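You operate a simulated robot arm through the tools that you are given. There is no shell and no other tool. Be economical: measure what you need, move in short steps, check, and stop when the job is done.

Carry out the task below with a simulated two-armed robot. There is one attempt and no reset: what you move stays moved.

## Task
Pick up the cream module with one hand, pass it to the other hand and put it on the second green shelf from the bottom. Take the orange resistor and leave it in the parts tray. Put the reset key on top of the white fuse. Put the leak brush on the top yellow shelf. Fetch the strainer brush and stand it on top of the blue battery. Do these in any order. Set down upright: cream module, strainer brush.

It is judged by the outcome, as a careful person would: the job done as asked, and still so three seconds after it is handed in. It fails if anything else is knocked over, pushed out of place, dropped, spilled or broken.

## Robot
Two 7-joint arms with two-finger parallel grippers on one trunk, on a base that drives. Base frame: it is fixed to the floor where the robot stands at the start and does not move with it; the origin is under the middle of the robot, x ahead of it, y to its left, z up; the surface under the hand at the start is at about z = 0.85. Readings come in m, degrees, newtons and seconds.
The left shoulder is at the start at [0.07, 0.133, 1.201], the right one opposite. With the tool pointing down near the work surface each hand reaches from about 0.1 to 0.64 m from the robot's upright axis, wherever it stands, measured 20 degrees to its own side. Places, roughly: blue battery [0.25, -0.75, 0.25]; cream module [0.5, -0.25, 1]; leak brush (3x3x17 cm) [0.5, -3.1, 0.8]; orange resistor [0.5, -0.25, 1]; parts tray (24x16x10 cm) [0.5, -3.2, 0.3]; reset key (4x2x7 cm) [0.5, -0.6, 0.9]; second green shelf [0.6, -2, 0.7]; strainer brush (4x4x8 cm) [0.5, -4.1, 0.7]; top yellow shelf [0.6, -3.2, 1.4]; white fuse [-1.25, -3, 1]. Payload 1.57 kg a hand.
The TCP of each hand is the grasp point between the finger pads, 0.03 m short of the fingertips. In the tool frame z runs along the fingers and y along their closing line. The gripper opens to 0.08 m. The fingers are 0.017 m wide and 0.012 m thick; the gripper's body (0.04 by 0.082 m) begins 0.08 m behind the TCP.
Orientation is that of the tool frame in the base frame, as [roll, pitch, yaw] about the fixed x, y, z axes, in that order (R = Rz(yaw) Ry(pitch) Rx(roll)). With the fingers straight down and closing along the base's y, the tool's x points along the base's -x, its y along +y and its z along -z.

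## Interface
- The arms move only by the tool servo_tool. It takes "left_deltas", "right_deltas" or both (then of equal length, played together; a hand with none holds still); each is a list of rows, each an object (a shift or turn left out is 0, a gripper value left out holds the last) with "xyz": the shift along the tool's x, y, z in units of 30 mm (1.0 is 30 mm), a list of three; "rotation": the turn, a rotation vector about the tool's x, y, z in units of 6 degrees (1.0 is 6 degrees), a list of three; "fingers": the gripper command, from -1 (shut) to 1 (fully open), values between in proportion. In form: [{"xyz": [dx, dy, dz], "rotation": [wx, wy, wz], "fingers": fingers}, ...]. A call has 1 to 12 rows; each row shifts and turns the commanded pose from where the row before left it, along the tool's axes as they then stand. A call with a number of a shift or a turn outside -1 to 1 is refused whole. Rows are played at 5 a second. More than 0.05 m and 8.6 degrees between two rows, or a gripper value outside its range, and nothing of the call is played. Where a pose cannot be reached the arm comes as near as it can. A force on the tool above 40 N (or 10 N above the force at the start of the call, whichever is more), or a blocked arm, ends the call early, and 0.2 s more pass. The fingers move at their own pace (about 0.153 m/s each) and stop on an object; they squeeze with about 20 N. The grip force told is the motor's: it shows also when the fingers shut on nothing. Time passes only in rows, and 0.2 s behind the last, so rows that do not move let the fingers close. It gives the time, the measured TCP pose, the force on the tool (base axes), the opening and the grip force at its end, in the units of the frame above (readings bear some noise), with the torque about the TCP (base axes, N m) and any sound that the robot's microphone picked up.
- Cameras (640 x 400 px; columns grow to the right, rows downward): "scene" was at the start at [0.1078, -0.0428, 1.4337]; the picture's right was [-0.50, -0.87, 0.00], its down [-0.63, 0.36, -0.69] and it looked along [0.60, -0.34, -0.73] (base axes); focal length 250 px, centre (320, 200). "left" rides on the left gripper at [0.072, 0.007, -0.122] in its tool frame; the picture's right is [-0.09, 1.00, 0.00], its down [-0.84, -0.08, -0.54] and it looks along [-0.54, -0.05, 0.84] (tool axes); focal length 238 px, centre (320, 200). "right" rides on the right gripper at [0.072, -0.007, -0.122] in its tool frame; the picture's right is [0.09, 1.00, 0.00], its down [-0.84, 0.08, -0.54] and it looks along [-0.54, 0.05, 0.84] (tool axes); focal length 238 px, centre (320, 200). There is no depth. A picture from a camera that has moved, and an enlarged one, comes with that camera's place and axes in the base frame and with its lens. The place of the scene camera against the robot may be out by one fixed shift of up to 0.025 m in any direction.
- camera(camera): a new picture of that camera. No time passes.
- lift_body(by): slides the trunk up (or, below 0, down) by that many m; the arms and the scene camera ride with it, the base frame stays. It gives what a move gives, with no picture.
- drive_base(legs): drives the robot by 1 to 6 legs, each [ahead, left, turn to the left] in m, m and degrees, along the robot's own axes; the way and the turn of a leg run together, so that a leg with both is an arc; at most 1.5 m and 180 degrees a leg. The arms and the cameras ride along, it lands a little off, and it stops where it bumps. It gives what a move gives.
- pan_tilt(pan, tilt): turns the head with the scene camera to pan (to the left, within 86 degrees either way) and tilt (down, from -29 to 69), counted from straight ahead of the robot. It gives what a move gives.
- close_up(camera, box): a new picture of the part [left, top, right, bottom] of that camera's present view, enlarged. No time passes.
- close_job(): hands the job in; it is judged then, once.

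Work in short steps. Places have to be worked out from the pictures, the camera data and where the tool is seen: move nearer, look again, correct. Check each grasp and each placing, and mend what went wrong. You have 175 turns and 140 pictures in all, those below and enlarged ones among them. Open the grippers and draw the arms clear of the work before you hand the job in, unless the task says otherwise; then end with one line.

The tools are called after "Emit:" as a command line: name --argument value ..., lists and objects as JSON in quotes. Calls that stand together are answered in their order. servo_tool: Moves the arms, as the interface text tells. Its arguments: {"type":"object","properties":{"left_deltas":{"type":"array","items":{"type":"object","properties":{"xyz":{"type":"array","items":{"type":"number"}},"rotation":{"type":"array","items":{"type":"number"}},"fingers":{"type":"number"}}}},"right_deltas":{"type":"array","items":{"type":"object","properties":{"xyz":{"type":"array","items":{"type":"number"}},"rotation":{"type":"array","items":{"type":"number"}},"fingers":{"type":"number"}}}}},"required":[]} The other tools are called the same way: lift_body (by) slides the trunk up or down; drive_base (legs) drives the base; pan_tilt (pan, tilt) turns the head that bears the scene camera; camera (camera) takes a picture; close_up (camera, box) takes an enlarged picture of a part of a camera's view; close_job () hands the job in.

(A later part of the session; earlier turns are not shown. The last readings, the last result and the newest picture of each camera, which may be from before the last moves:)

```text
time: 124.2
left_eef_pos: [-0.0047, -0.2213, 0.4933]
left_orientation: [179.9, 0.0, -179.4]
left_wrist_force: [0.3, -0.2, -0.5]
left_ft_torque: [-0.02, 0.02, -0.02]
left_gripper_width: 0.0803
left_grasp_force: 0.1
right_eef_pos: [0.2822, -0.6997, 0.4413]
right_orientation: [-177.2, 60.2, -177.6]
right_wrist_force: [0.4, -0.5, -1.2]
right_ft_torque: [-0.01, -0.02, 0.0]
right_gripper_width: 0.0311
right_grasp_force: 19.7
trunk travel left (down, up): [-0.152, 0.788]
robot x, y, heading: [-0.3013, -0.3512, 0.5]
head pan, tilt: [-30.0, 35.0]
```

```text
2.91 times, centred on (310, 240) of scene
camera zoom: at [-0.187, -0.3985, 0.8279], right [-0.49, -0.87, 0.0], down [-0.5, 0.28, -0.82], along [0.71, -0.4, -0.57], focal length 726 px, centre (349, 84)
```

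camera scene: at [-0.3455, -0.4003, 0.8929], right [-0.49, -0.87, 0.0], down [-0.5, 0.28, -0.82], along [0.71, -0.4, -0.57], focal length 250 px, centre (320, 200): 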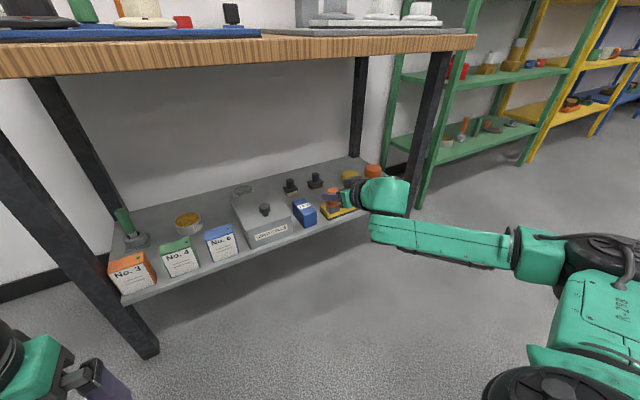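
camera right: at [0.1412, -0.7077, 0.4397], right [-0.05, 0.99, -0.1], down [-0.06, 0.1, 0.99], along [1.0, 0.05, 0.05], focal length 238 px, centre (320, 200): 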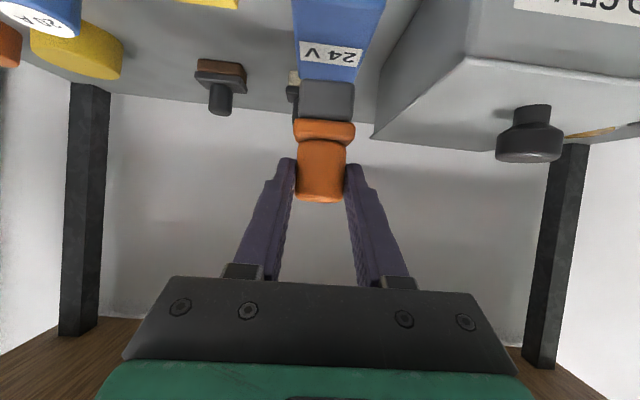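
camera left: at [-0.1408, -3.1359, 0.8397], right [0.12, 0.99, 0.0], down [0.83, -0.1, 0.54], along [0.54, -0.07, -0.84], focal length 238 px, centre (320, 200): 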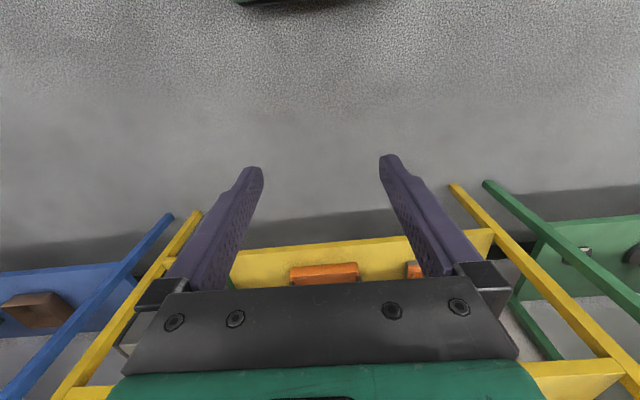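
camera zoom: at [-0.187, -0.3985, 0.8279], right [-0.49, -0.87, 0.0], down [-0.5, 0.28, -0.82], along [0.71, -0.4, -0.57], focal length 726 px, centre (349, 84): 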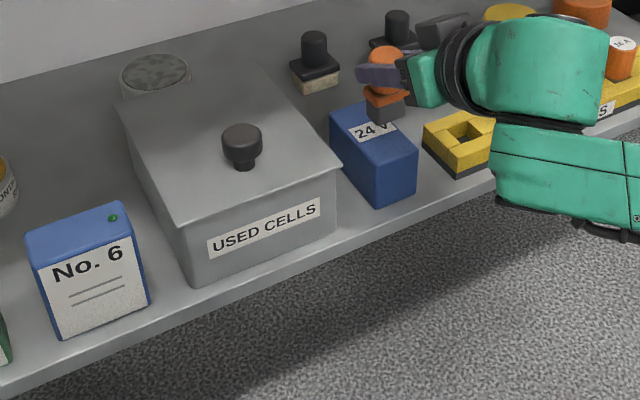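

Alignment looks right. I lower gently in small steps.

Emit:
servo_tool --right_deltas '[{"xyz": [0.115, 0, 0.067]}, {"xyz": [0.115, 0, 0.067]}, {"xyz": [0.115, 0, 0.067]}]'

Emit:
close_up --camera "scene" --box '[280, 180, 390, 260]'

```text
time: 125.0
left_eef_pos: [-0.0039, -0.2198, 0.492]
left_orientation: [-180.0, 0.0, -179.4]
left_wrist_force: [0.3, 0.1, -0.8]
left_ft_torque: [0.04, 0.05, 0.01]
left_gripper_width: 0.0799
left_grasp_force: 0.0
right_eef_pos: [0.282, -0.7017, 0.4292]
right_orientation: [-177.3, 60.2, -177.6]
right_wrist_force: [0.1, 0.3, -1.5]
right_ft_torque: [0.03, 0.04, 0.01]
right_gripper_width: 0.0311
right_grasp_force: 19.8
trunk travel left (down, up): [-0.152, 0.788]
robot x, y, heading: [-0.3007, -0.3533, 0.5]
head pan, tilt: [-30.0, 35.0]
```

```text
5.00 times, centred on (335, 220) of scene
camera zoom: at [-0.1869, -0.3985, 0.8278], right [-0.49, -0.87, 0.0], down [-0.5, 0.28, -0.82], along [0.71, -0.4, -0.57], focal length 1248 px, centre (245, 100)
```

zoom: 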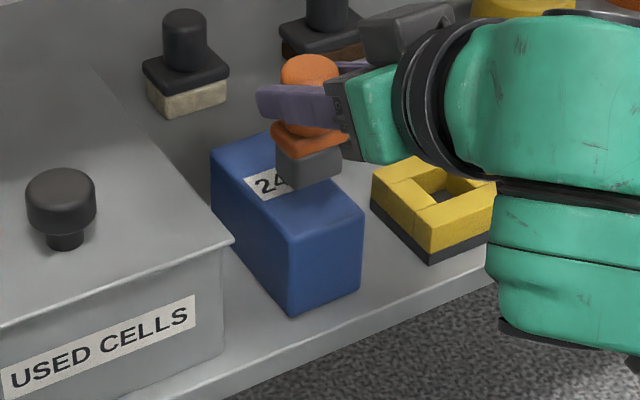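

Emit:
servo_tool --right_deltas '[{"xyz": [0.115, 0, 0.067]}, {"xyz": [0.058, 0, 0.033]}, {"xyz": [0.058, 0, 0.033]}]'

Emit:
close_up --camera "scene" --box '[280, 180, 390, 260]'

```text
time: 125.8
left_eef_pos: [-0.0044, -0.2203, 0.4917]
left_orientation: [180.0, 0.0, -179.3]
left_wrist_force: [-0.2, 0.5, 0.0]
left_ft_torque: [0.04, 0.0, -0.02]
left_gripper_width: 0.08
left_grasp_force: 0.0
right_eef_pos: [0.2829, -0.6998, 0.4211]
right_orientation: [-177.2, 60.2, -177.7]
right_wrist_force: [0.2, -0.6, -0.9]
right_ft_torque: [0.03, 0.03, -0.01]
right_gripper_width: 0.0311
right_grasp_force: 20.3
trunk travel left (down, up): [-0.152, 0.788]
robot x, y, heading: [-0.2995, -0.3518, 1.0]
head pan, tilt: [-30.0, 35.0]
```

```text
5.00 times, centred on (335, 220) of scene
camera zoom: at [-0.1869, -0.3985, 0.8278], right [-0.49, -0.87, 0.0], down [-0.5, 0.28, -0.82], along [0.71, -0.4, -0.57], focal length 1248 px, centre (245, 100)
```

zoom: 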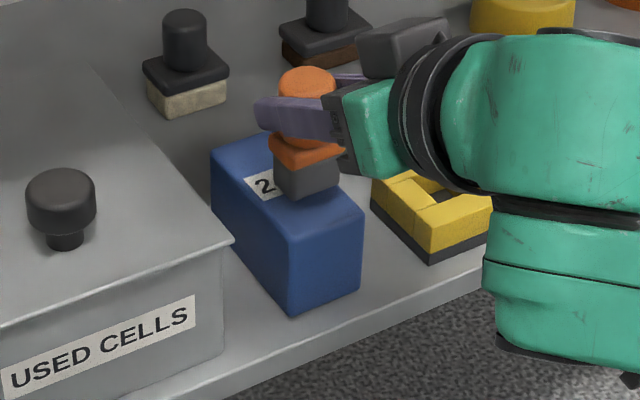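

In the single scene view the base sits about 7 mm too far right (−y) on the battery; I shift it +y and lower further.

Emit:
servo_tool --right_deltas '[{"xyz": [0, 0.23, 0]}, {"xyz": [0.058, 0, 0.033]}, {"xyz": [0.058, 0, 0.033]}]'

Emit:
close_up --camera "scene" --box '[280, 180, 390, 260]'

Emit:
camera --camera "right"

```text
time: 126.6
left_eef_pos: [-0.0032, -0.2199, 0.4935]
left_orientation: [180.0, 0.0, -179.4]
left_wrist_force: [-0.3, 0.4, 0.0]
left_ft_torque: [-0.01, 0.02, 0.02]
left_gripper_width: 0.0801
left_grasp_force: 0.0
right_eef_pos: [0.2823, -0.6944, 0.4188]
right_orientation: [-177.2, 60.2, -177.6]
right_wrist_force: [-0.7, -0.9, -0.8]
right_ft_torque: [0.0, -0.03, -0.02]
right_gripper_width: 0.0313
right_grasp_force: 20.1
trunk travel left (down, up): [-0.152, 0.788]
robot x, y, heading: [-0.3029, -0.3514, 0.5]
head pan, tilt: [-30.0, 35.0]
```

```text
5.00 times, centred on (335, 220) of scene
camera zoom: at [-0.1868, -0.3985, 0.8278], right [-0.49, -0.87, 0.0], down [-0.5, 0.28, -0.82], along [0.71, -0.4, -0.57], focal length 1248 px, centre (245, 100)
```

zoom: 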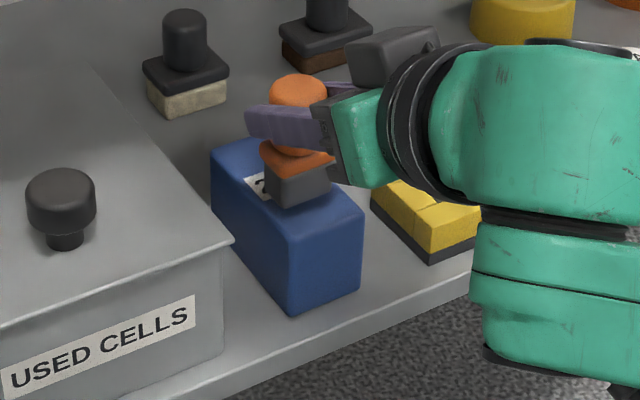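

```text
75 pictures are left
camera right: at [0.141, -0.7014, 0.4165], right [-0.05, 0.99, -0.1], down [-0.05, 0.1, 0.99], along [1.0, 0.05, 0.05], focal length 238 px, centre (320, 200)
```

right: 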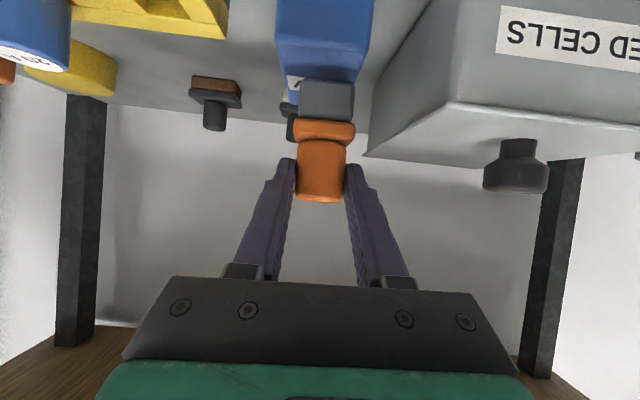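

Centred now. I continue down until contact.

Emit:
servo_tool --right_deltas '[{"xyz": [0.058, 0, 0.033]}, {"xyz": [0.058, 0, 0.033]}, {"xyz": [0.058, 0, 0.033]}]'

Emit:
close_up --camera "scene" --box '[280, 180, 390, 260]'

```text
time: 127.4
left_eef_pos: [-0.0031, -0.22, 0.4921]
left_orientation: [180.0, 0.1, -179.5]
left_wrist_force: [0.4, -0.9, 0.7]
left_ft_torque: [-0.02, 0.01, -0.01]
left_gripper_width: 0.08
left_grasp_force: 0.0
right_eef_pos: [0.2811, -0.6951, 0.4123]
right_orientation: [-177.2, 60.2, -177.5]
right_wrist_force: [-0.4, 0.1, -1.6]
right_ft_torque: [-0.04, 0.01, 0.0]
right_gripper_width: 0.0311
right_grasp_force: 19.7
trunk travel left (down, up): [-0.152, 0.788]
robot x, y, heading: [-0.2985, -0.3504, 0.6]
head pan, tilt: [-30.0, 35.0]
```

```text
5.00 times, centred on (335, 220) of scene
camera zoom: at [-0.1869, -0.3985, 0.8278], right [-0.49, -0.87, 0.0], down [-0.5, 0.28, -0.82], along [0.71, -0.4, -0.57], focal length 1248 px, centre (245, 100)
```

zoom: 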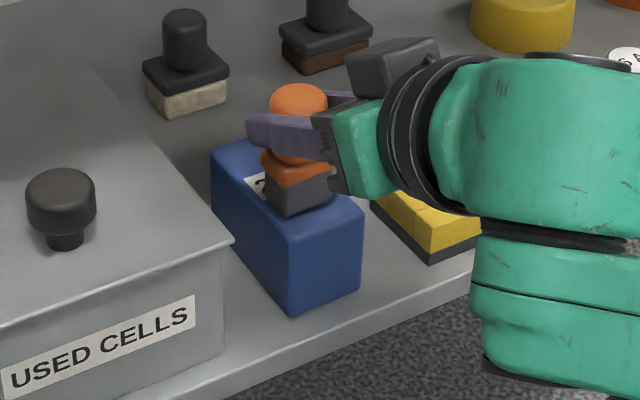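

Emit:
servo_tool --right_deltas '[{"xyz": [0.058, -0.05, 0.033]}, {"xyz": [0.058, 0, 0.033]}, {"xyz": [0.058, 0, 0.033]}]'

Emit:
close_up --camera "scene" --box '[280, 180, 390, 260]'

```text
time: 128.2
left_eef_pos: [-0.0043, -0.2202, 0.4942]
left_orientation: [179.9, 0.1, -179.4]
left_wrist_force: [-0.7, 0.3, 0.5]
left_ft_torque: [0.0, -0.02, -0.01]
left_gripper_width: 0.0801
left_grasp_force: 0.0
right_eef_pos: [0.2818, -0.6968, 0.4093]
right_orientation: [-177.0, 60.4, -177.4]
right_wrist_force: [-0.3, -1.7, 7.8]
right_ft_torque: [0.02, 0.04, -0.05]
right_gripper_width: 0.0313
right_grasp_force: 20.0
trunk travel left (down, up): [-0.152, 0.788]
robot x, y, heading: [-0.3029, -0.3529, 0.5]
head pan, tilt: [-30.0, 35.0]
```

```text
5.00 times, centred on (335, 220) of scene
camera zoom: at [-0.1881, -0.398, 0.8283], right [-0.49, -0.87, 0.0], down [-0.5, 0.28, -0.82], along [0.71, -0.4, -0.57], focal length 1248 px, centre (245, 100)
```

zoom: 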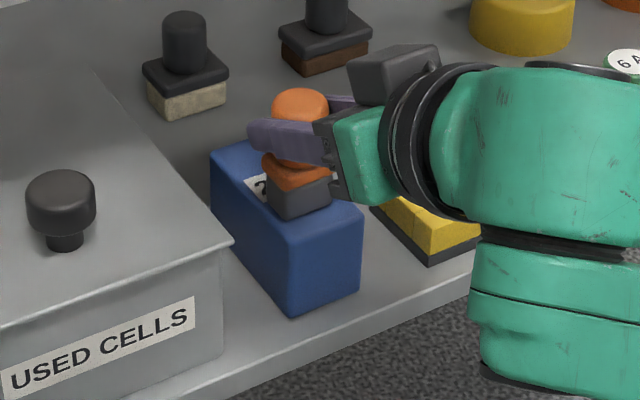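

Contact made (≈9 N) with the base fully on the battery. I open gently and withdraw along the tool axis.

Emit:
servo_tool --right_deltas '[{"xyz": [-0.02, 0, -0.01]}, {"fingers": -0.1}, {"fingers": 0.2}, {"fingers": 0.5}, {"xyz": [0, 0, -0.5]}, {"xyz": [0, 0, -1]}, {"xyz": [0, 0, -1]}, {"xyz": [0, 0, -1]}]'

Emit:
close_up --camera "scene" --box '[260, 160, 420, 280]'

Emit:
camera --camera "right"

```text
time: 130.0
left_eef_pos: [-0.0041, -0.2206, 0.4918]
left_orientation: [180.0, 0.1, -179.4]
left_wrist_force: [-0.6, -0.3, -0.5]
left_ft_torque: [0.02, 0.02, -0.01]
left_gripper_width: 0.08
left_grasp_force: 0.0
right_eef_pos: [0.1911, -0.6949, 0.4587]
right_orientation: [-177.2, 60.2, -177.6]
right_wrist_force: [-0.7, 0.9, 0.8]
right_ft_torque: [0.0, 0.03, 0.01]
right_gripper_width: 0.06
right_grasp_force: 0.1
trunk travel left (down, up): [-0.152, 0.788]
robot x, y, heading: [-0.3039, -0.3499, 0.6]
head pan, tilt: [-30.0, 35.0]
```

```text
3.33 times, centred on (340, 220) of scene
camera zoom: at [-0.187, -0.3984, 0.8279], right [-0.49, -0.87, 0.0], down [-0.5, 0.28, -0.82], along [0.71, -0.4, -0.57], focal length 832 px, centre (253, 133)
```

zoom: 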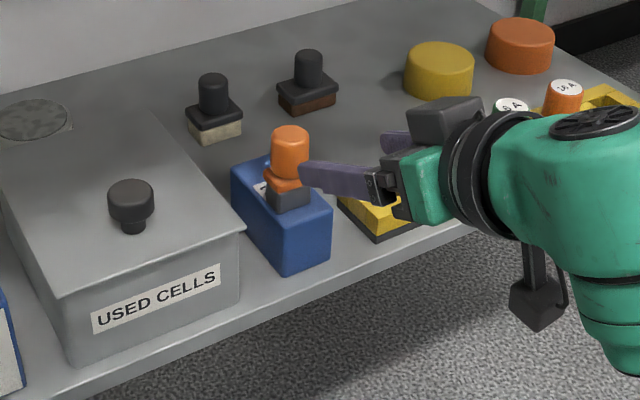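

```text
71 pictures are left
camera right: at [0.0505, -0.7012, 0.4568], right [-0.05, 0.99, -0.1], down [-0.05, 0.1, 0.99], along [1.0, 0.05, 0.05], focal length 238 px, centre (320, 200)
```

right: 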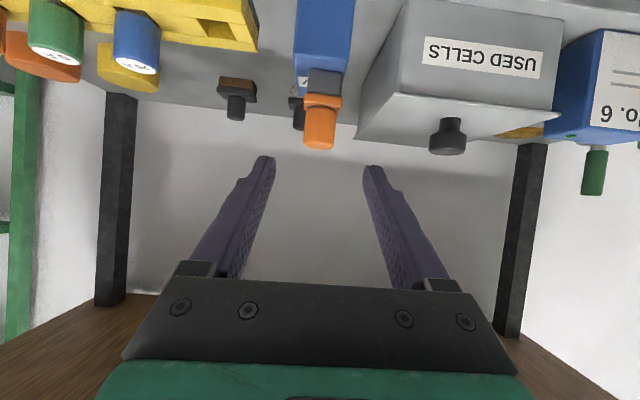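

The strainer brush stands on the battery. I back away, pull the right hand in, and raise the trunk for the bench work.

Emit:
drive_base --legs '[[-0.3, 0, 0]]'

Emit:
servo_tool --right_deltas '[{"xyz": [0.5, 0, -0.85], "fingers": 1}, {"xyz": [0.5, 0, -0.85]}, {"xyz": [0.5, 0, -0.85]}, {"xyz": [0.5, 0, -0.85]}]'

Emit:
lift_body --by 0.4

Emit:
lift_body --by 0.25

Emit:
drive_base --legs '[[0, 0.27, 0], [0.53, 0, 0]]'

Emit:
pan_tilt --pan -20 --tilt 50

Emit:
camera --camera "scene"

Emit:
camera --camera "left"

```text
time: 132.1
left_eef_pos: [-0.3086, -0.2229, 0.4921]
left_orientation: [-179.9, 0.0, -179.3]
left_wrist_force: [-0.8, 0.0, 0.7]
left_ft_torque: [0.01, 0.03, 0.0]
left_gripper_width: 0.0801
left_grasp_force: 0.0
right_eef_pos: [-0.1106, -0.6964, 0.4573]
right_orientation: [-177.2, 60.2, -177.3]
right_wrist_force: [-0.2, 0.6, 0.8]
right_ft_torque: [0.0, 0.03, -0.03]
right_gripper_width: 0.0603
right_grasp_force: 0.1
trunk travel left (down, up): [-0.152, 0.788]
robot x, y, heading: [-0.6059, -0.3566, 0.9]
head pan, tilt: [-30.0, 35.0]
```

```text
time: 133.1
left_eef_pos: [-0.307, -0.2234, 0.4929]
left_orientation: [-180.0, 0.1, -179.3]
left_wrist_force: [0.1, 0.4, -0.1]
left_ft_torque: [0.01, 0.04, -0.01]
left_gripper_width: 0.0801
left_grasp_force: 0.0
right_eef_pos: [-0.2292, -0.6961, 0.4585]
right_orientation: [-177.3, 60.2, -177.5]
right_wrist_force: [0.0, -0.2, 0.1]
right_ft_torque: [0.02, -0.04, 0.01]
right_gripper_width: 0.0801
right_grasp_force: 0.1
trunk travel left (down, up): [-0.152, 0.788]
robot x, y, heading: [-0.603, -0.3503, 0.8]
head pan, tilt: [-30.0, 35.0]
```

```text
time: 136.9
left_eef_pos: [-0.3075, -0.2221, 0.891]
left_orientation: [-180.0, 0.1, -179.3]
left_wrist_force: [0.5, -0.8, 0.1]
left_ft_torque: [-0.02, 0.02, 0.0]
left_gripper_width: 0.0799
left_grasp_force: 0.0
right_eef_pos: [-0.2291, -0.6969, 0.8573]
right_orientation: [-177.3, 60.2, -177.5]
right_wrist_force: [-0.5, 0.1, -0.4]
right_ft_torque: [0.01, 0.0, 0.0]
right_gripper_width: 0.08
right_grasp_force: 0.0
trunk travel left (down, up): [-0.552, 0.388]
robot x, y, heading: [-0.6024, -0.3555, 0.7]
head pan, tilt: [-30.0, 35.0]
```

```text
time: 139.5
left_eef_pos: [-0.3075, -0.2238, 1.1433]
left_orientation: [-179.9, -0.1, -179.4]
left_wrist_force: [-0.7, 0.4, 0.5]
left_ft_torque: [0.01, 0.0, -0.03]
left_gripper_width: 0.0801
left_grasp_force: 0.0
right_eef_pos: [-0.2292, -0.6965, 1.1073]
right_orientation: [-177.1, 60.3, -177.4]
right_wrist_force: [-0.2, -0.2, 0.1]
right_ft_torque: [0.03, 0.03, 0.01]
right_gripper_width: 0.0799
right_grasp_force: 0.0
trunk travel left (down, up): [-0.802, 0.138]
robot x, y, heading: [-0.6032, -0.3591, 0.9]
head pan, tilt: [-30.0, 35.0]
```

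```text
time: 144.1
left_eef_pos: [0.2271, 0.0552, 1.1425]
left_orientation: [-180.0, 0.1, -179.3]
left_wrist_force: [-0.8, -0.7, -0.2]
left_ft_torque: [0.0, 0.01, 0.02]
left_gripper_width: 0.08
left_grasp_force: 0.0
right_eef_pos: [0.3051, -0.4175, 1.108]
right_orientation: [-177.2, 60.3, -177.5]
right_wrist_force: [-0.3, 0.0, 0.5]
right_ft_torque: [0.03, -0.02, -0.02]
right_gripper_width: 0.0799
right_grasp_force: 0.1
trunk travel left (down, up): [-0.802, 0.138]
robot x, y, heading: [-0.0723, -0.0774, 0.7]
head pan, tilt: [-30.0, 35.0]
```

```text
time: 144.9
left_eef_pos: [0.2288, 0.0547, 1.1417]
left_orientation: [-179.9, 0.0, -179.4]
left_wrist_force: [0.1, -0.4, 0.4]
left_ft_torque: [0.0, -0.01, 0.03]
left_gripper_width: 0.0802
left_grasp_force: 0.1
right_eef_pos: [0.3054, -0.4191, 1.1076]
right_orientation: [-177.2, 60.3, -177.4]
right_wrist_force: [-0.2, 0.4, 0.5]
right_ft_torque: [0.02, 0.03, 0.07]
right_gripper_width: 0.0802
right_grasp_force: 0.1
trunk travel left (down, up): [-0.802, 0.138]
robot x, y, heading: [-0.0711, -0.0779, 0.7]
head pan, tilt: [-20.0, 50.0]
```

```text
70 pictures are left
camera scene: at [0.0418, -0.1057, 1.4562], right [-0.33, -0.94, 0.0], down [-0.72, 0.25, -0.64], along [0.61, -0.21, -0.77], focal length 250 px, centre (320, 200)
```

scene: 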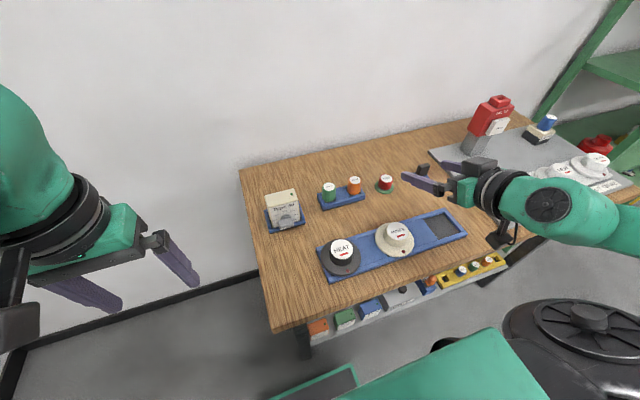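

```text
69 pictures are left
camera left: at [0.1569, 0.0606, 1.2647], right [0.08, 1.0, 0.0], down [0.84, -0.07, 0.54], along [0.54, -0.04, -0.84], focal length 238 px, centre (320, 200)
```

left: 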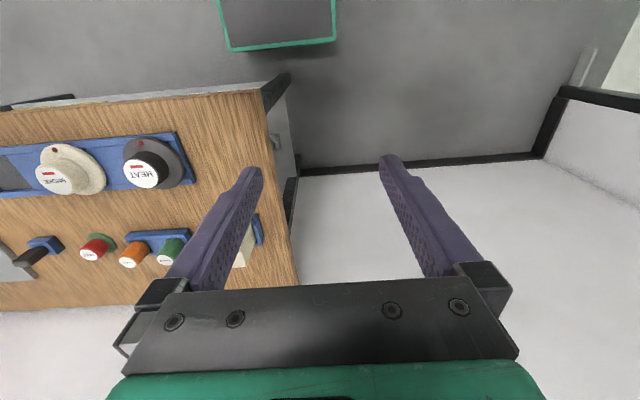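

I bring the left hand over the cream module, then turn it 90° so the fingers close along x.

Emit:
servo_tool --left_deltas '[{"xyz": [-1, -0.77, 0]}, {"xyz": [-1, -0.77, 0]}, {"xyz": [-1, -0.77, 0]}, {"xyz": [-1, -0.77, 0]}, {"xyz": [-1, -0.77, 0]}, {"xyz": [-1, -0.77, 0]}, {"xyz": [-1, -0.77, 0]}, {"xyz": [-1, -0.77, 0], "rotation": [0, 0, 1]}, {"rotation": [0, 0, 1]}, {"rotation": [0, 0, 1]}, {"rotation": [0, 0, 1]}, {"rotation": [0, 0, 1]}]'

Emit:
servo_tool --left_deltas '[{"rotation": [0, 0, 1]}, {"rotation": [0, 0, 1]}, {"rotation": [0, 0, 1]}, {"rotation": [0, 0, 1]}, {"rotation": [0, 0, 1]}, {"rotation": [0, 0, 1]}, {"rotation": [0, 0, 1]}, {"rotation": [0, 0, 1]}, {"rotation": [0, 0, 1]}, {"rotation": [0, 0, 1]}]'

Emit:
camera --camera "left"

Emit:
close_up --camera "scene" --box '[240, 150, 400, 250]'

```text
time: 147.5
left_eef_pos: [0.4687, -0.1264, 1.1425]
left_orientation: [180.0, 0.0, 150.6]
left_wrist_force: [0.3, -0.3, -0.8]
left_ft_torque: [-0.02, 0.02, 0.02]
left_gripper_width: 0.08
left_grasp_force: 0.1
right_eef_pos: [0.3061, -0.4187, 1.108]
right_orientation: [-177.1, 60.2, -177.5]
right_wrist_force: [-0.2, 0.7, -0.1]
right_ft_torque: [0.02, 0.0, -0.01]
right_gripper_width: 0.0802
right_grasp_force: 0.1
trunk travel left (down, up): [-0.802, 0.138]
robot x, y, heading: [-0.0692, -0.08, 0.6]
head pan, tilt: [-20.0, 50.0]
```

```text
time: 149.7
left_eef_pos: [0.4699, -0.1271, 1.1426]
left_orientation: [179.9, 0.1, 90.5]
left_wrist_force: [-0.6, -0.1, -0.7]
left_ft_torque: [-0.06, 0.01, 0.02]
left_gripper_width: 0.08
left_grasp_force: 0.1
right_eef_pos: [0.3065, -0.4189, 1.108]
right_orientation: [-177.1, 60.2, -177.4]
right_wrist_force: [-0.3, 0.3, -0.1]
right_ft_torque: [0.02, 0.0, 0.0]
right_gripper_width: 0.0797
right_grasp_force: 0.0
trunk travel left (down, up): [-0.802, 0.138]
robot x, y, heading: [-0.0726, -0.0769, 0.7]
head pan, tilt: [-20.0, 50.0]
```

```text
68 pictures are left
camera left: at [0.4767, -0.0558, 1.2643], right [1.0, -0.08, 0.0], down [-0.07, -0.84, 0.54], along [-0.04, -0.54, -0.84], focal length 238 px, centre (320, 200)
```

left: 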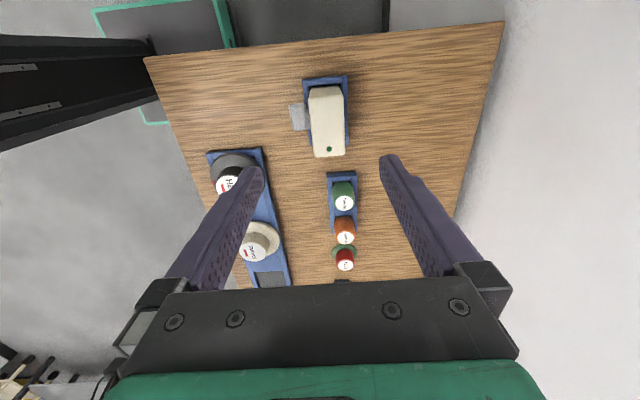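

```text
4.00 times, centred on (320, 200) of scene
camera zoom: at [0.0414, -0.1058, 1.4561], right [-0.33, -0.94, 0.0], down [-0.72, 0.25, -0.64], along [0.61, -0.21, -0.77], focal length 998 px, centre (320, 200)
```

zoom: 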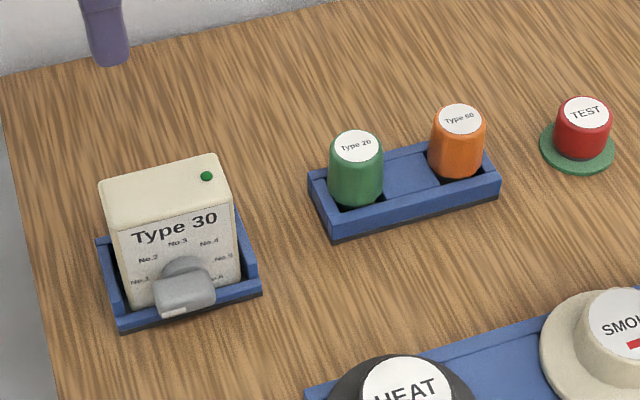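

The module's top is at z≈0.952, centred (0.481,-0.138), 8.5 cm along y and 4.3 cm thick, knob at front. I lower above its −y end (y≈-0.163) and check.

Emit:
servo_tool --left_deltas '[{"xyz": [-0.24, 0.075, 0.9]}, {"xyz": [-0.24, 0.075, 0.9]}, {"xyz": [-0.24, 0.075, 0.9]}, {"xyz": [-0.24, 0.075, 0.9]}, {"xyz": [-0.24, 0.075, 0.9]}]'

Emit:
camera --camera "left"

Emit:
close_up --camera "scene" --box '[220, 130, 380, 250]'

```text
time: 150.9
left_eef_pos: [0.4768, -0.1484, 1.0168]
left_orientation: [179.8, 0.1, 90.6]
left_wrist_force: [-0.5, -0.4, 0.1]
left_ft_torque: [0.02, -0.01, 0.01]
left_gripper_width: 0.0799
left_grasp_force: 0.0
left hand out of reach, approached as far as the arm can: row 4, 5
right_eef_pos: [0.3058, -0.4186, 1.108]
right_orientation: [-177.3, 60.1, -177.6]
right_wrist_force: [-0.9, -0.9, -0.8]
right_ft_torque: [-0.01, 0.01, -0.03]
right_gripper_width: 0.08
right_grasp_force: 0.1
trunk travel left (down, up): [-0.802, 0.138]
robot x, y, heading: [-0.0692, -0.0778, 0.9]
head pan, tilt: [-20.0, 50.0]
```

```text
66 pictures are left
camera left: at [0.4837, -0.0768, 1.1391], right [1.0, -0.08, 0.0], down [-0.07, -0.84, 0.54], along [-0.04, -0.54, -0.84], focal length 238 px, centre (320, 200)
```

left: 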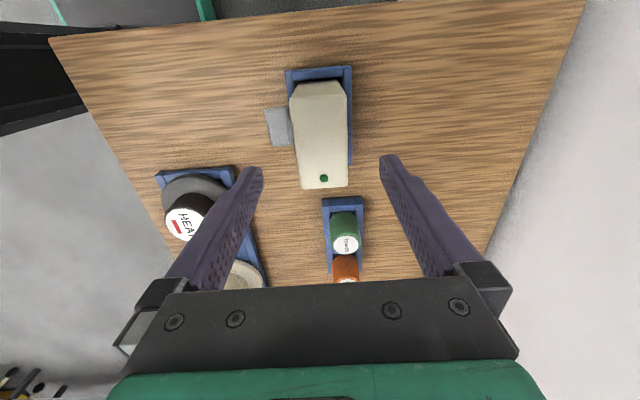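

```text
3.33 times, centred on (300, 190) of scene
camera zoom: at [0.0419, -0.1061, 1.4561], right [-0.33, -0.94, 0.0], down [-0.72, 0.25, -0.64], along [0.61, -0.21, -0.77], focal length 832 px, centre (387, 233)
```

zoom: 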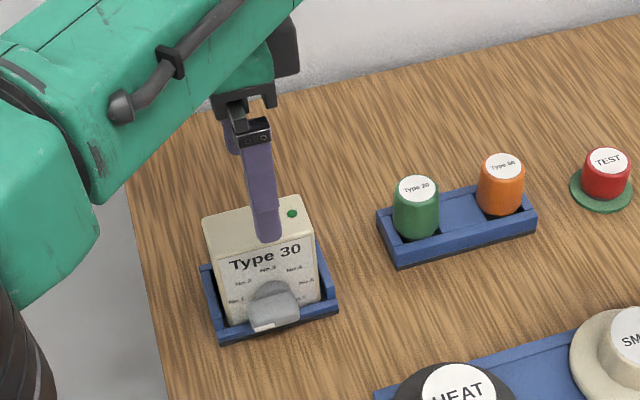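

Reach limit; I drive 6 cm nearer and re-aim the hand over the −y end.

Emit:
drive_base --legs '[[0.06, -0.01, 0]]'

```text
time: 151.8
left_eef_pos: [0.5308, -0.157, 1.0208]
left_orientation: [179.5, 0.1, 90.7]
left_wrist_force: [-0.3, 0.4, 0.3]
left_ft_torque: [-0.01, -0.04, -0.01]
left_gripper_width: 0.0798
left_grasp_force: 0.0
right_eef_pos: [0.36, -0.4274, 1.1108]
right_orientation: [-177.2, 60.5, -177.3]
right_wrist_force: [-0.6, 0.3, -0.7]
right_ft_torque: [0.03, -0.03, -0.03]
right_gripper_width: 0.0802
right_grasp_force: 0.0
trunk travel left (down, up): [-0.802, 0.138]
robot x, y, heading: [-0.009, -0.0842, 0.7]
head pan, tilt: [-20.0, 50.0]
```

Emit:
servo_tool --left_deltas '[{"xyz": [-0.1, -0.87, 0]}, {"xyz": [-0.1, -0.87, 0]}, {"xyz": [0, 0, 0]}]'

Emit:
camera --camera "left"

```text
time: 152.7
left_eef_pos: [0.4882, -0.1642, 1.0193]
left_orientation: [179.9, 0.1, 90.7]
left_wrist_force: [0.7, 0.6, 0.5]
left_ft_torque: [0.02, 0.0, 0.04]
left_gripper_width: 0.0799
left_grasp_force: 0.1
right_eef_pos: [0.3667, -0.4284, 1.1077]
right_orientation: [-177.2, 60.1, -177.6]
right_wrist_force: [0.8, 0.3, -0.6]
right_ft_torque: [-0.02, 0.0, 0.03]
right_gripper_width: 0.0799
right_grasp_force: 0.1
trunk travel left (down, up): [-0.802, 0.138]
robot x, y, heading: [-0.0107, -0.0864, 0.7]
head pan, tilt: [-20.0, 50.0]
```

```text
64 pictures are left
camera left: at [0.4935, -0.0921, 1.1417], right [1.0, -0.08, 0.0], down [-0.07, -0.84, 0.54], along [-0.04, -0.54, -0.84], focal length 238 px, centre (320, 200)
```

left: 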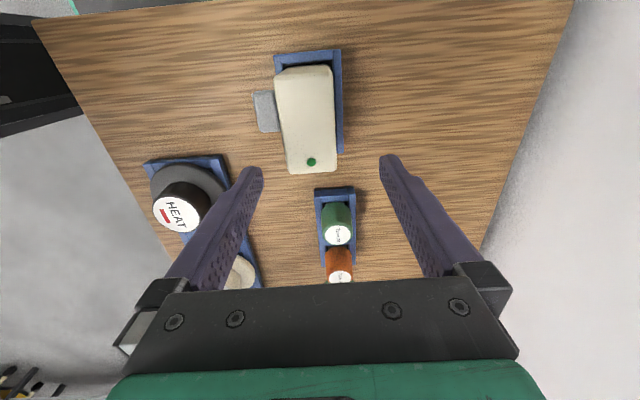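

Fine-centre in x and descend to z≈0.945 in small steps.

Emit:
servo_tool --left_deltas '[{"xyz": [0, -0.3, 0.2]}, {"xyz": [0, 0, 0.6]}, {"xyz": [0, 0, 0.6]}, {"xyz": [0, 0, 0.6]}, {"xyz": [0, 0, 0.45]}]'

Emit:
close_up --camera "scene" --box '[220, 130, 380, 250]'

Emit:
camera --camera "left"

```text
time: 153.8
left_eef_pos: [0.4747, -0.1658, 0.9451]
left_orientation: [180.0, -0.1, 90.6]
left_wrist_force: [0.2, 0.3, -0.3]
left_ft_torque: [0.0, -0.01, -0.01]
left_gripper_width: 0.0802
left_grasp_force: 0.1
right_eef_pos: [0.3663, -0.4283, 1.1069]
right_orientation: [-177.3, 60.2, -177.5]
right_wrist_force: [0.0, 0.1, -0.7]
right_ft_torque: [0.0, -0.02, 0.0]
right_gripper_width: 0.0799
right_grasp_force: 0.1
trunk travel left (down, up): [-0.802, 0.138]
robot x, y, heading: [-0.0107, -0.0871, 0.8]
head pan, tilt: [-20.0, 50.0]
```

```text
3.33 times, centred on (300, 190) of scene
camera zoom: at [0.1014, -0.1154, 1.4561], right [-0.33, -0.94, 0.0], down [-0.72, 0.25, -0.64], along [0.61, -0.21, -0.77], focal length 832 px, centre (387, 233)
```

zoom: 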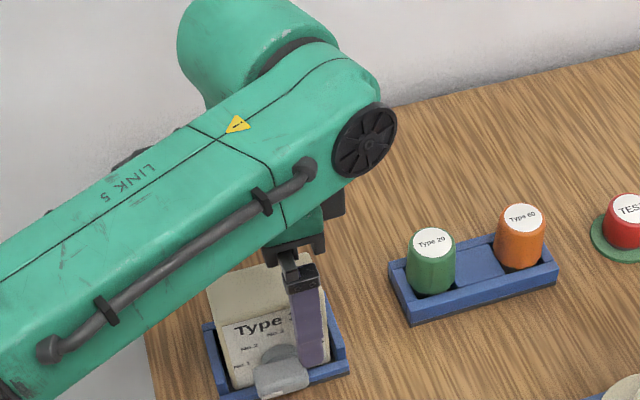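

```text
62 pictures are left
camera left: at [0.4811, -0.0938, 1.0676], right [1.0, -0.08, 0.0], down [-0.07, -0.84, 0.54], along [-0.04, -0.54, -0.84], focal length 238 px, centre (320, 200)
```

left: 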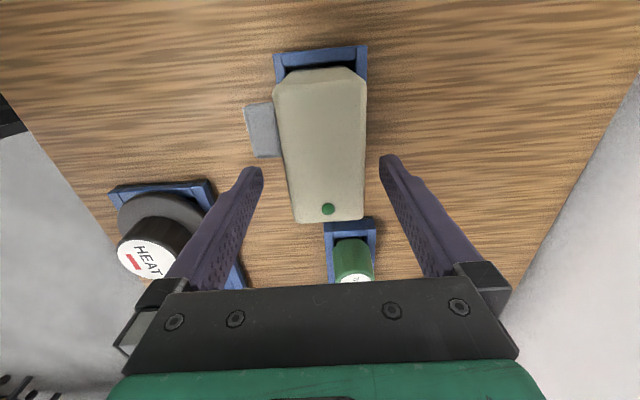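

The finger would pass close to the knob, so I shift 7 mm toward the −y end and close.

Emit:
servo_tool --left_deltas '[{"xyz": [-0.23, 0.1, -0.05]}, {"fingers": 0.3}, {"fingers": -0.3}, {"fingers": -1}, {"fingers": -1}, {"fingers": -1}]'

Emit:
camera --camera "left"

```text
time: 155.2
left_eef_pos: [0.4778, -0.1704, 0.9458]
left_orientation: [179.8, 0.0, 90.6]
left_wrist_force: [1.4, -0.4, 0.1]
left_ft_torque: [0.06, -0.07, -0.05]
left_gripper_width: 0.0441
left_grasp_force: 19.7
right_eef_pos: [0.3656, -0.4276, 1.1081]
right_orientation: [-177.3, 60.2, -177.5]
right_wrist_force: [-1.0, 0.1, 0.6]
right_ft_torque: [0.01, -0.01, -0.03]
right_gripper_width: 0.0802
right_grasp_force: 0.0
trunk travel left (down, up): [-0.802, 0.138]
robot x, y, heading: [-0.0101, -0.086, 0.9]
head pan, tilt: [-20.0, 50.0]
```

```text
61 pictures are left
camera left: at [0.484, -0.0996, 1.0689], right [1.0, -0.08, 0.0], down [-0.07, -0.84, 0.54], along [-0.04, -0.54, -0.84], focal length 238 px, centre (320, 200)
```

left: 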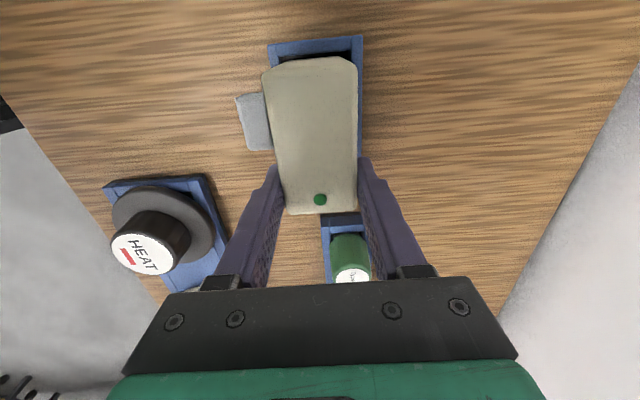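

Gripped (4.4 cm). I lift it straight up 15 cm.

Emit:
servo_tool --left_deltas '[{"xyz": [0, 0, -0.5]}, {"xyz": [0, 0, -0.8]}, {"xyz": [0, 0, -0.8]}, {"xyz": [0, 0, -1]}, {"xyz": [0, 0, -1]}, {"xyz": [0, 0, -1]}]'

Emit:
camera --camera "left"

Emit:
camera --camera "scene"

```text
time: 156.7
left_eef_pos: [0.4774, -0.1712, 1.0991]
left_orientation: [179.8, 0.0, 90.6]
left_wrist_force: [-0.5, 0.1, -2.7]
left_ft_torque: [-0.06, -0.05, 0.01]
left_gripper_width: 0.0435
left_grasp_force: 20.2
right_eef_pos: [0.3647, -0.4287, 1.109]
right_orientation: [-177.3, 60.2, -177.4]
right_wrist_force: [-0.3, 0.3, -0.1]
right_ft_torque: [-0.02, 0.0, -0.04]
right_gripper_width: 0.08
right_grasp_force: 0.1
trunk travel left (down, up): [-0.802, 0.138]
robot x, y, heading: [-0.0104, -0.0888, 0.6]
head pan, tilt: [-20.0, 50.0]
```

```text
60 pictures are left
camera left: at [0.4824, -0.099, 1.2209], right [1.0, -0.08, 0.0], down [-0.07, -0.84, 0.54], along [-0.04, -0.54, -0.84], focal length 238 px, centre (320, 200)
```

left: 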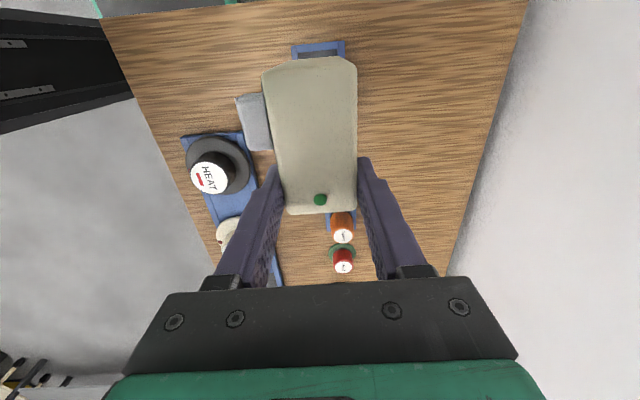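

```text
59 pictures are left
camera scene: at [0.1009, -0.1151, 1.4561], right [-0.33, -0.94, 0.0], down [-0.72, 0.25, -0.64], along [0.61, -0.21, -0.77], focal length 250 px, centre (320, 200)
```

scene: 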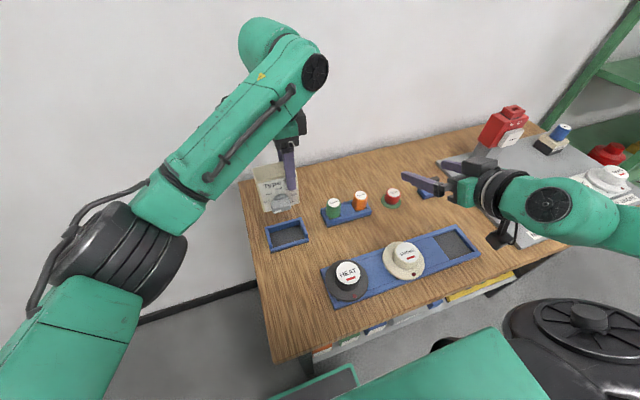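

Lifted clean. I rotate the left hand back to yaw 180 so the module's free end faces the robot, and tilt the right hand to ~75°.

Emit:
servo_tool --left_deltas '[{"rotation": [0, 0, -1]}, {"rotation": [0, 0, -1]}, {"rotation": [0, 0, -1]}, {"rotation": [0, 0, -1]}, {"rotation": [0, 0, -1]}, {"rotation": [0, 0, -1]}, {"rotation": [0, 0, -1]}, {"rotation": [0, 0, -1]}, {"rotation": [0, 0, -1]}, {"rotation": [0, 0, -1]}, {"rotation": [0, 0, -1]}, {"rotation": [0, 0, -1]}]' --right_deltas '[{"rotation": [0, -1, 0]}, {"rotation": [0, -1, 0]}, {"rotation": [0, -0.5, 0]}, {}, {}, {}, {}, {}, {}, {}, {}, {}]'

Emit:
servo_tool --left_deltas '[{"rotation": [0, 0, -1]}, {"rotation": [0, 0, -1]}, {"rotation": [0, 0, -0.9]}, {}]'

Emit:
camera --camera "scene"

Emit:
camera --camera "left"

```text
time: 159.2
left_eef_pos: [0.4777, -0.1717, 1.0976]
left_orientation: [-179.9, 0.2, 162.7]
left_wrist_force: [0.3, 0.0, -2.7]
left_ft_torque: [-0.01, -0.03, -0.02]
left_gripper_width: 0.0439
left_grasp_force: 20.0
right_eef_pos: [0.3666, -0.4271, 1.1064]
right_orientation: [-174.7, 75.2, -174.6]
right_wrist_force: [0.2, -0.2, -0.1]
right_ft_torque: [0.01, -0.01, 0.01]
right_gripper_width: 0.0798
right_grasp_force: 0.1
trunk travel left (down, up): [-0.802, 0.138]
robot x, y, heading: [-0.0145, -0.0872, 0.3]
head pan, tilt: [-20.0, 50.0]
```

```text
time: 160.2
left_eef_pos: [0.4771, -0.1717, 1.099]
left_orientation: [-179.9, 0.1, -179.9]
left_wrist_force: [0.1, 0.5, -1.5]
left_ft_torque: [0.02, -0.04, 0.03]
left_gripper_width: 0.0439
left_grasp_force: 19.7
right_eef_pos: [0.3661, -0.4279, 1.1075]
right_orientation: [-174.7, 75.2, -174.7]
right_wrist_force: [0.7, 0.3, -0.2]
right_ft_torque: [-0.02, 0.02, 0.02]
right_gripper_width: 0.0799
right_grasp_force: 0.0
trunk travel left (down, up): [-0.802, 0.138]
robot x, y, heading: [-0.0128, -0.0901, 0.7]
head pan, tilt: [-20.0, 50.0]
```

```text
58 pictures are left
camera scene: at [0.1013, -0.1153, 1.4561], right [-0.33, -0.94, 0.0], down [-0.72, 0.25, -0.64], along [0.61, -0.21, -0.77], focal length 250 px, centre (320, 200)
```

scene: 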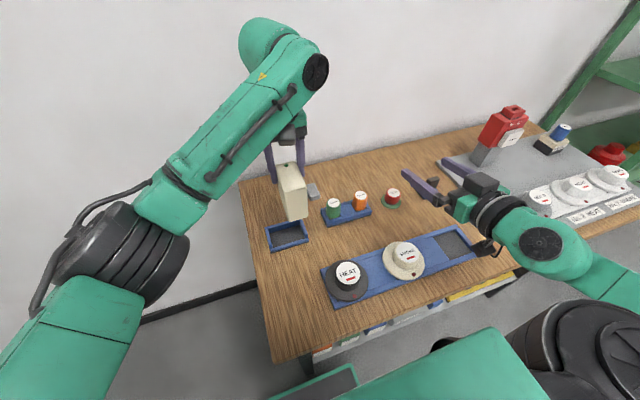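

```text
57 pictures are left
camera left: at [0.4069, -0.1651, 1.2199], right [0.09, 1.0, 0.0], down [0.84, -0.08, 0.54], along [0.54, -0.05, -0.84], focal length 238 px, centre (320, 200)
```

left: 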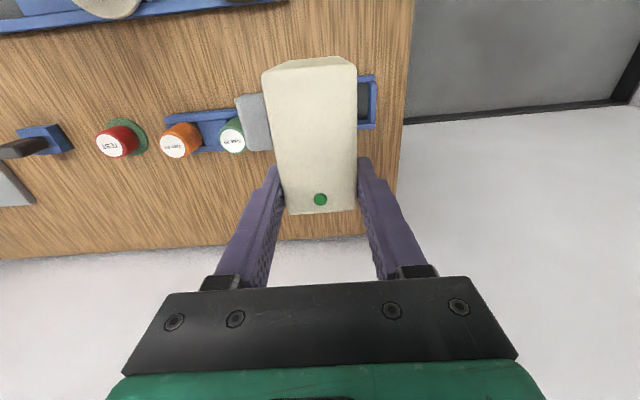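

The module's near end is at x≈0.403, y≈-0.172, top z≈1.105. I bring the right hand in line with it, 7 cm short.

Emit:
servo_tool --right_deltas '[{"xyz": [0.43, 0, -0.65]}, {"xyz": [0.43, 0, -0.65]}, {"xyz": [0.43, 0, -0.65]}, {"xyz": [0, 0.948, 0]}, {"xyz": [0, 0.948, 0]}, {"xyz": [0, 0.948, 0]}, {"xyz": [0, 0.948, 0]}, {"xyz": [0, 0.948, 0]}, {"xyz": [0, 0.948, 0]}, {"xyz": [0, 0.948, 0]}, {"xyz": [0, 0.948, 0]}, {"xyz": [0, 0.948, 0]}]'

Emit:
camera --camera "right"

Emit:
camera --camera "scene"

```text
time: 162.8
left_eef_pos: [0.4777, -0.1711, 1.0973]
left_orientation: [179.9, 0.1, -179.9]
left_wrist_force: [-0.7, -0.9, -3.2]
left_ft_torque: [0.01, -0.05, 0.03]
left_gripper_width: 0.0439
left_grasp_force: 19.9
right_eef_pos: [0.3565, -0.4182, 1.1041]
right_orientation: [-174.6, 75.2, -174.7]
right_wrist_force: [-0.3, 0.1, -0.5]
right_ft_torque: [0.0, 0.02, 0.0]
right_gripper_width: 0.0801
right_grasp_force: 0.0
right hand out of reach, approached as far as the arm can: row 1, 2, 3, 4, 5, 6, 7, 8, 9, 10, 11, 12
trunk travel left (down, up): [-0.802, 0.138]
robot x, y, heading: [-0.0078, -0.0842, 0.5]
head pan, tilt: [-20.0, 50.0]
```

```text
56 pictures are left
camera right: at [0.2219, -0.4263, 1.0672], right [-0.03, 0.99, -0.11], down [-0.31, 0.1, 0.95], along [0.95, 0.06, 0.31], focal length 238 px, centre (320, 200)
```

right: 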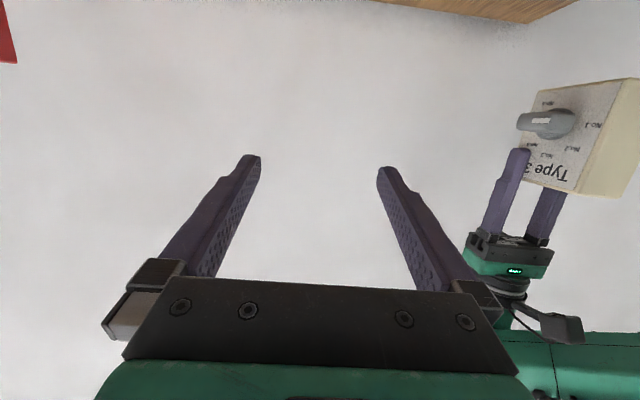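

```text
55 pictures are left
camera scene: at [0.1013, -0.1154, 1.4561], right [-0.33, -0.94, 0.0], down [-0.72, 0.25, -0.64], along [0.61, -0.21, -0.77], focal length 250 px, centre (320, 200)
```

scene: 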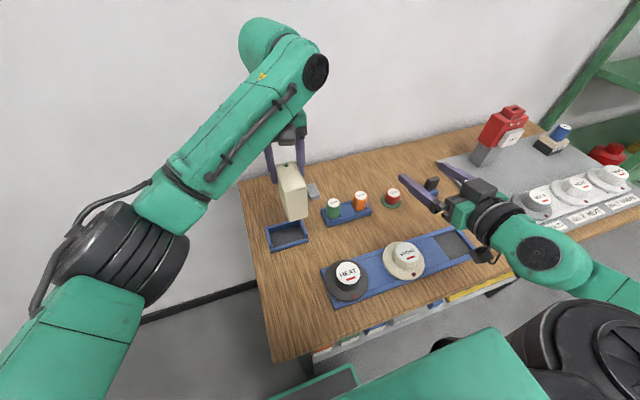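

The right arm cannot retract that far at 75° tilt, so I go back to 60° tilt, and move the module 3 cm further out.

Emit:
servo_tool --left_deltas '[{"xyz": [-0.5, 0, 0]}, {"xyz": [-0.5, 0, 0]}, {}, {}]' --right_deltas '[{"rotation": [0, 1, 0]}, {"rotation": [0, 1, 0]}, {"rotation": [0, 0.5, 0]}, {}]'

```text
time: 163.8
left_eef_pos: [0.5089, -0.1715, 1.1001]
left_orientation: [-179.9, 0.2, 180.0]
left_wrist_force: [-0.3, -0.5, -2.3]
left_ft_torque: [0.03, -0.07, 0.0]
left_gripper_width: 0.0439
left_grasp_force: 19.9
right_eef_pos: [0.3699, -0.4297, 1.1047]
right_orientation: [-177.4, 60.1, -177.6]
right_wrist_force: [0.1, 0.9, -0.4]
right_ft_torque: [-0.01, 0.0, 0.0]
right_gripper_width: 0.0801
right_grasp_force: 0.2
right hand out of reach, approached as far as the arm can: row 1, 2
trunk travel left (down, up): [-0.802, 0.138]
robot x, y, heading: [-0.0078, -0.084, 0.6]
head pan, tilt: [-20.0, 50.0]
```

Tips at x≈0.396 are short of the module's near end (0.435), so I slide the right hand sideways in line with it.

Emit:
servo_tool --right_deltas '[{"xyz": [0, 0.9, 0]}, {"xyz": [0, 0.9, 0]}, {"xyz": [0, 0.9, 0]}, {"xyz": [0, 0.9, 0]}, {"xyz": [0, 0.9, 0]}]'

Emit:
camera --camera "right"

```text
time: 165.1
left_eef_pos: [0.5105, -0.1711, 1.097]
left_orientation: [180.0, 0.1, 179.9]
left_wrist_force: [-0.5, 0.3, -2.3]
left_ft_torque: [-0.01, -0.03, -0.02]
left_gripper_width: 0.0439
left_grasp_force: 20.3
right_eef_pos: [0.4303, -0.3535, 1.0854]
right_orientation: [-177.3, 60.2, -177.5]
right_wrist_force: [0.3, -0.5, 0.3]
right_ft_torque: [0.0, 0.01, -0.01]
right_gripper_width: 0.0798
right_grasp_force: 0.1
right hand out of reach, approached as far as the arm can: row 1, 2, 3, 4, 5
trunk travel left (down, up): [-0.802, 0.138]
robot x, y, heading: [-0.0081, -0.0867, 0.8]
head pan, tilt: [-20.0, 50.0]
```

```text
54 pictures are left
camera right: at [0.2895, -0.3625, 1.0832], right [-0.05, 0.99, -0.1], down [-0.05, 0.1, 0.99], along [1.0, 0.05, 0.05], focal length 238 px, centre (320, 200)
```

right: 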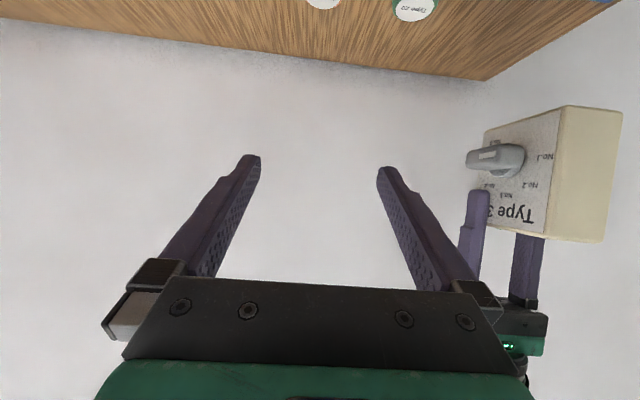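

The right arm folds too tightly at this height; working lower relative to the shoulders gives it room. I back away from the bench and lower both hands together.

Emit:
drive_base --legs '[[-0.45, 0, 0]]'

Emit:
servo_tool --left_deltas '[{"xyz": [0, 0, 0.95]}, {"xyz": [0, 0, 0.95]}, {"xyz": [0, 0, 0.95]}, {"xyz": [0, 0, 0.95]}, {"xyz": [0, 0, 0.95]}, {"xyz": [0, 0, 0.95]}, {"xyz": [0, 0, 0.95]}, {"xyz": [0, 0, 0.95]}]' --right_deltas '[{"xyz": [0.8, 0, 0.46]}, {"xyz": [0.8, 0, 0.46]}, {"xyz": [0.8, 0, 0.46]}, {"xyz": [0.8, 0, 0.46]}, {"xyz": [0.8, 0, 0.46]}, {"xyz": [0.8, 0, 0.46]}, {"xyz": [0.8, 0, 0.46]}, {"xyz": [0.8, 0, 0.46]}]'

```text
time: 167.8
left_eef_pos: [0.0505, -0.1745, 1.0983]
left_orientation: [-180.0, 0.1, -179.7]
left_wrist_force: [-0.1, -0.1, -3.4]
left_ft_torque: [-0.02, -0.01, -0.03]
left_gripper_width: 0.0437
left_grasp_force: 19.8
right_eef_pos: [-0.0276, -0.3603, 1.085]
right_orientation: [-177.3, 60.0, -177.2]
right_wrist_force: [-0.2, 0.4, 1.4]
right_ft_torque: [0.01, 0.02, 0.01]
right_gripper_width: 0.0799
right_grasp_force: 0.0
trunk travel left (down, up): [-0.802, 0.138]
robot x, y, heading: [-0.47, -0.0995, 0.7]
head pan, tilt: [-20.0, 50.0]
```

```text
time: 169.6
left_eef_pos: [0.0509, -0.1753, 0.8802]
left_orientation: [-179.8, 0.5, -179.6]
left_wrist_force: [-0.4, 0.3, -2.5]
left_ft_torque: [0.02, -0.08, -0.01]
left_gripper_width: 0.0436
left_grasp_force: 19.7
left hand out of reach, approached as far as the arm can: row 8
right_eef_pos: [-0.0288, -0.3654, 0.8631]
right_orientation: [-177.2, 60.2, -177.2]
right_wrist_force: [0.4, 0.2, 0.4]
right_ft_torque: [-0.01, -0.01, 0.0]
right_gripper_width: 0.0799
right_grasp_force: 0.0
trunk travel left (down, up): [-0.802, 0.138]
robot x, y, heading: [-0.4678, -0.0926, 1.0]
head pan, tilt: [-20.0, 50.0]
```

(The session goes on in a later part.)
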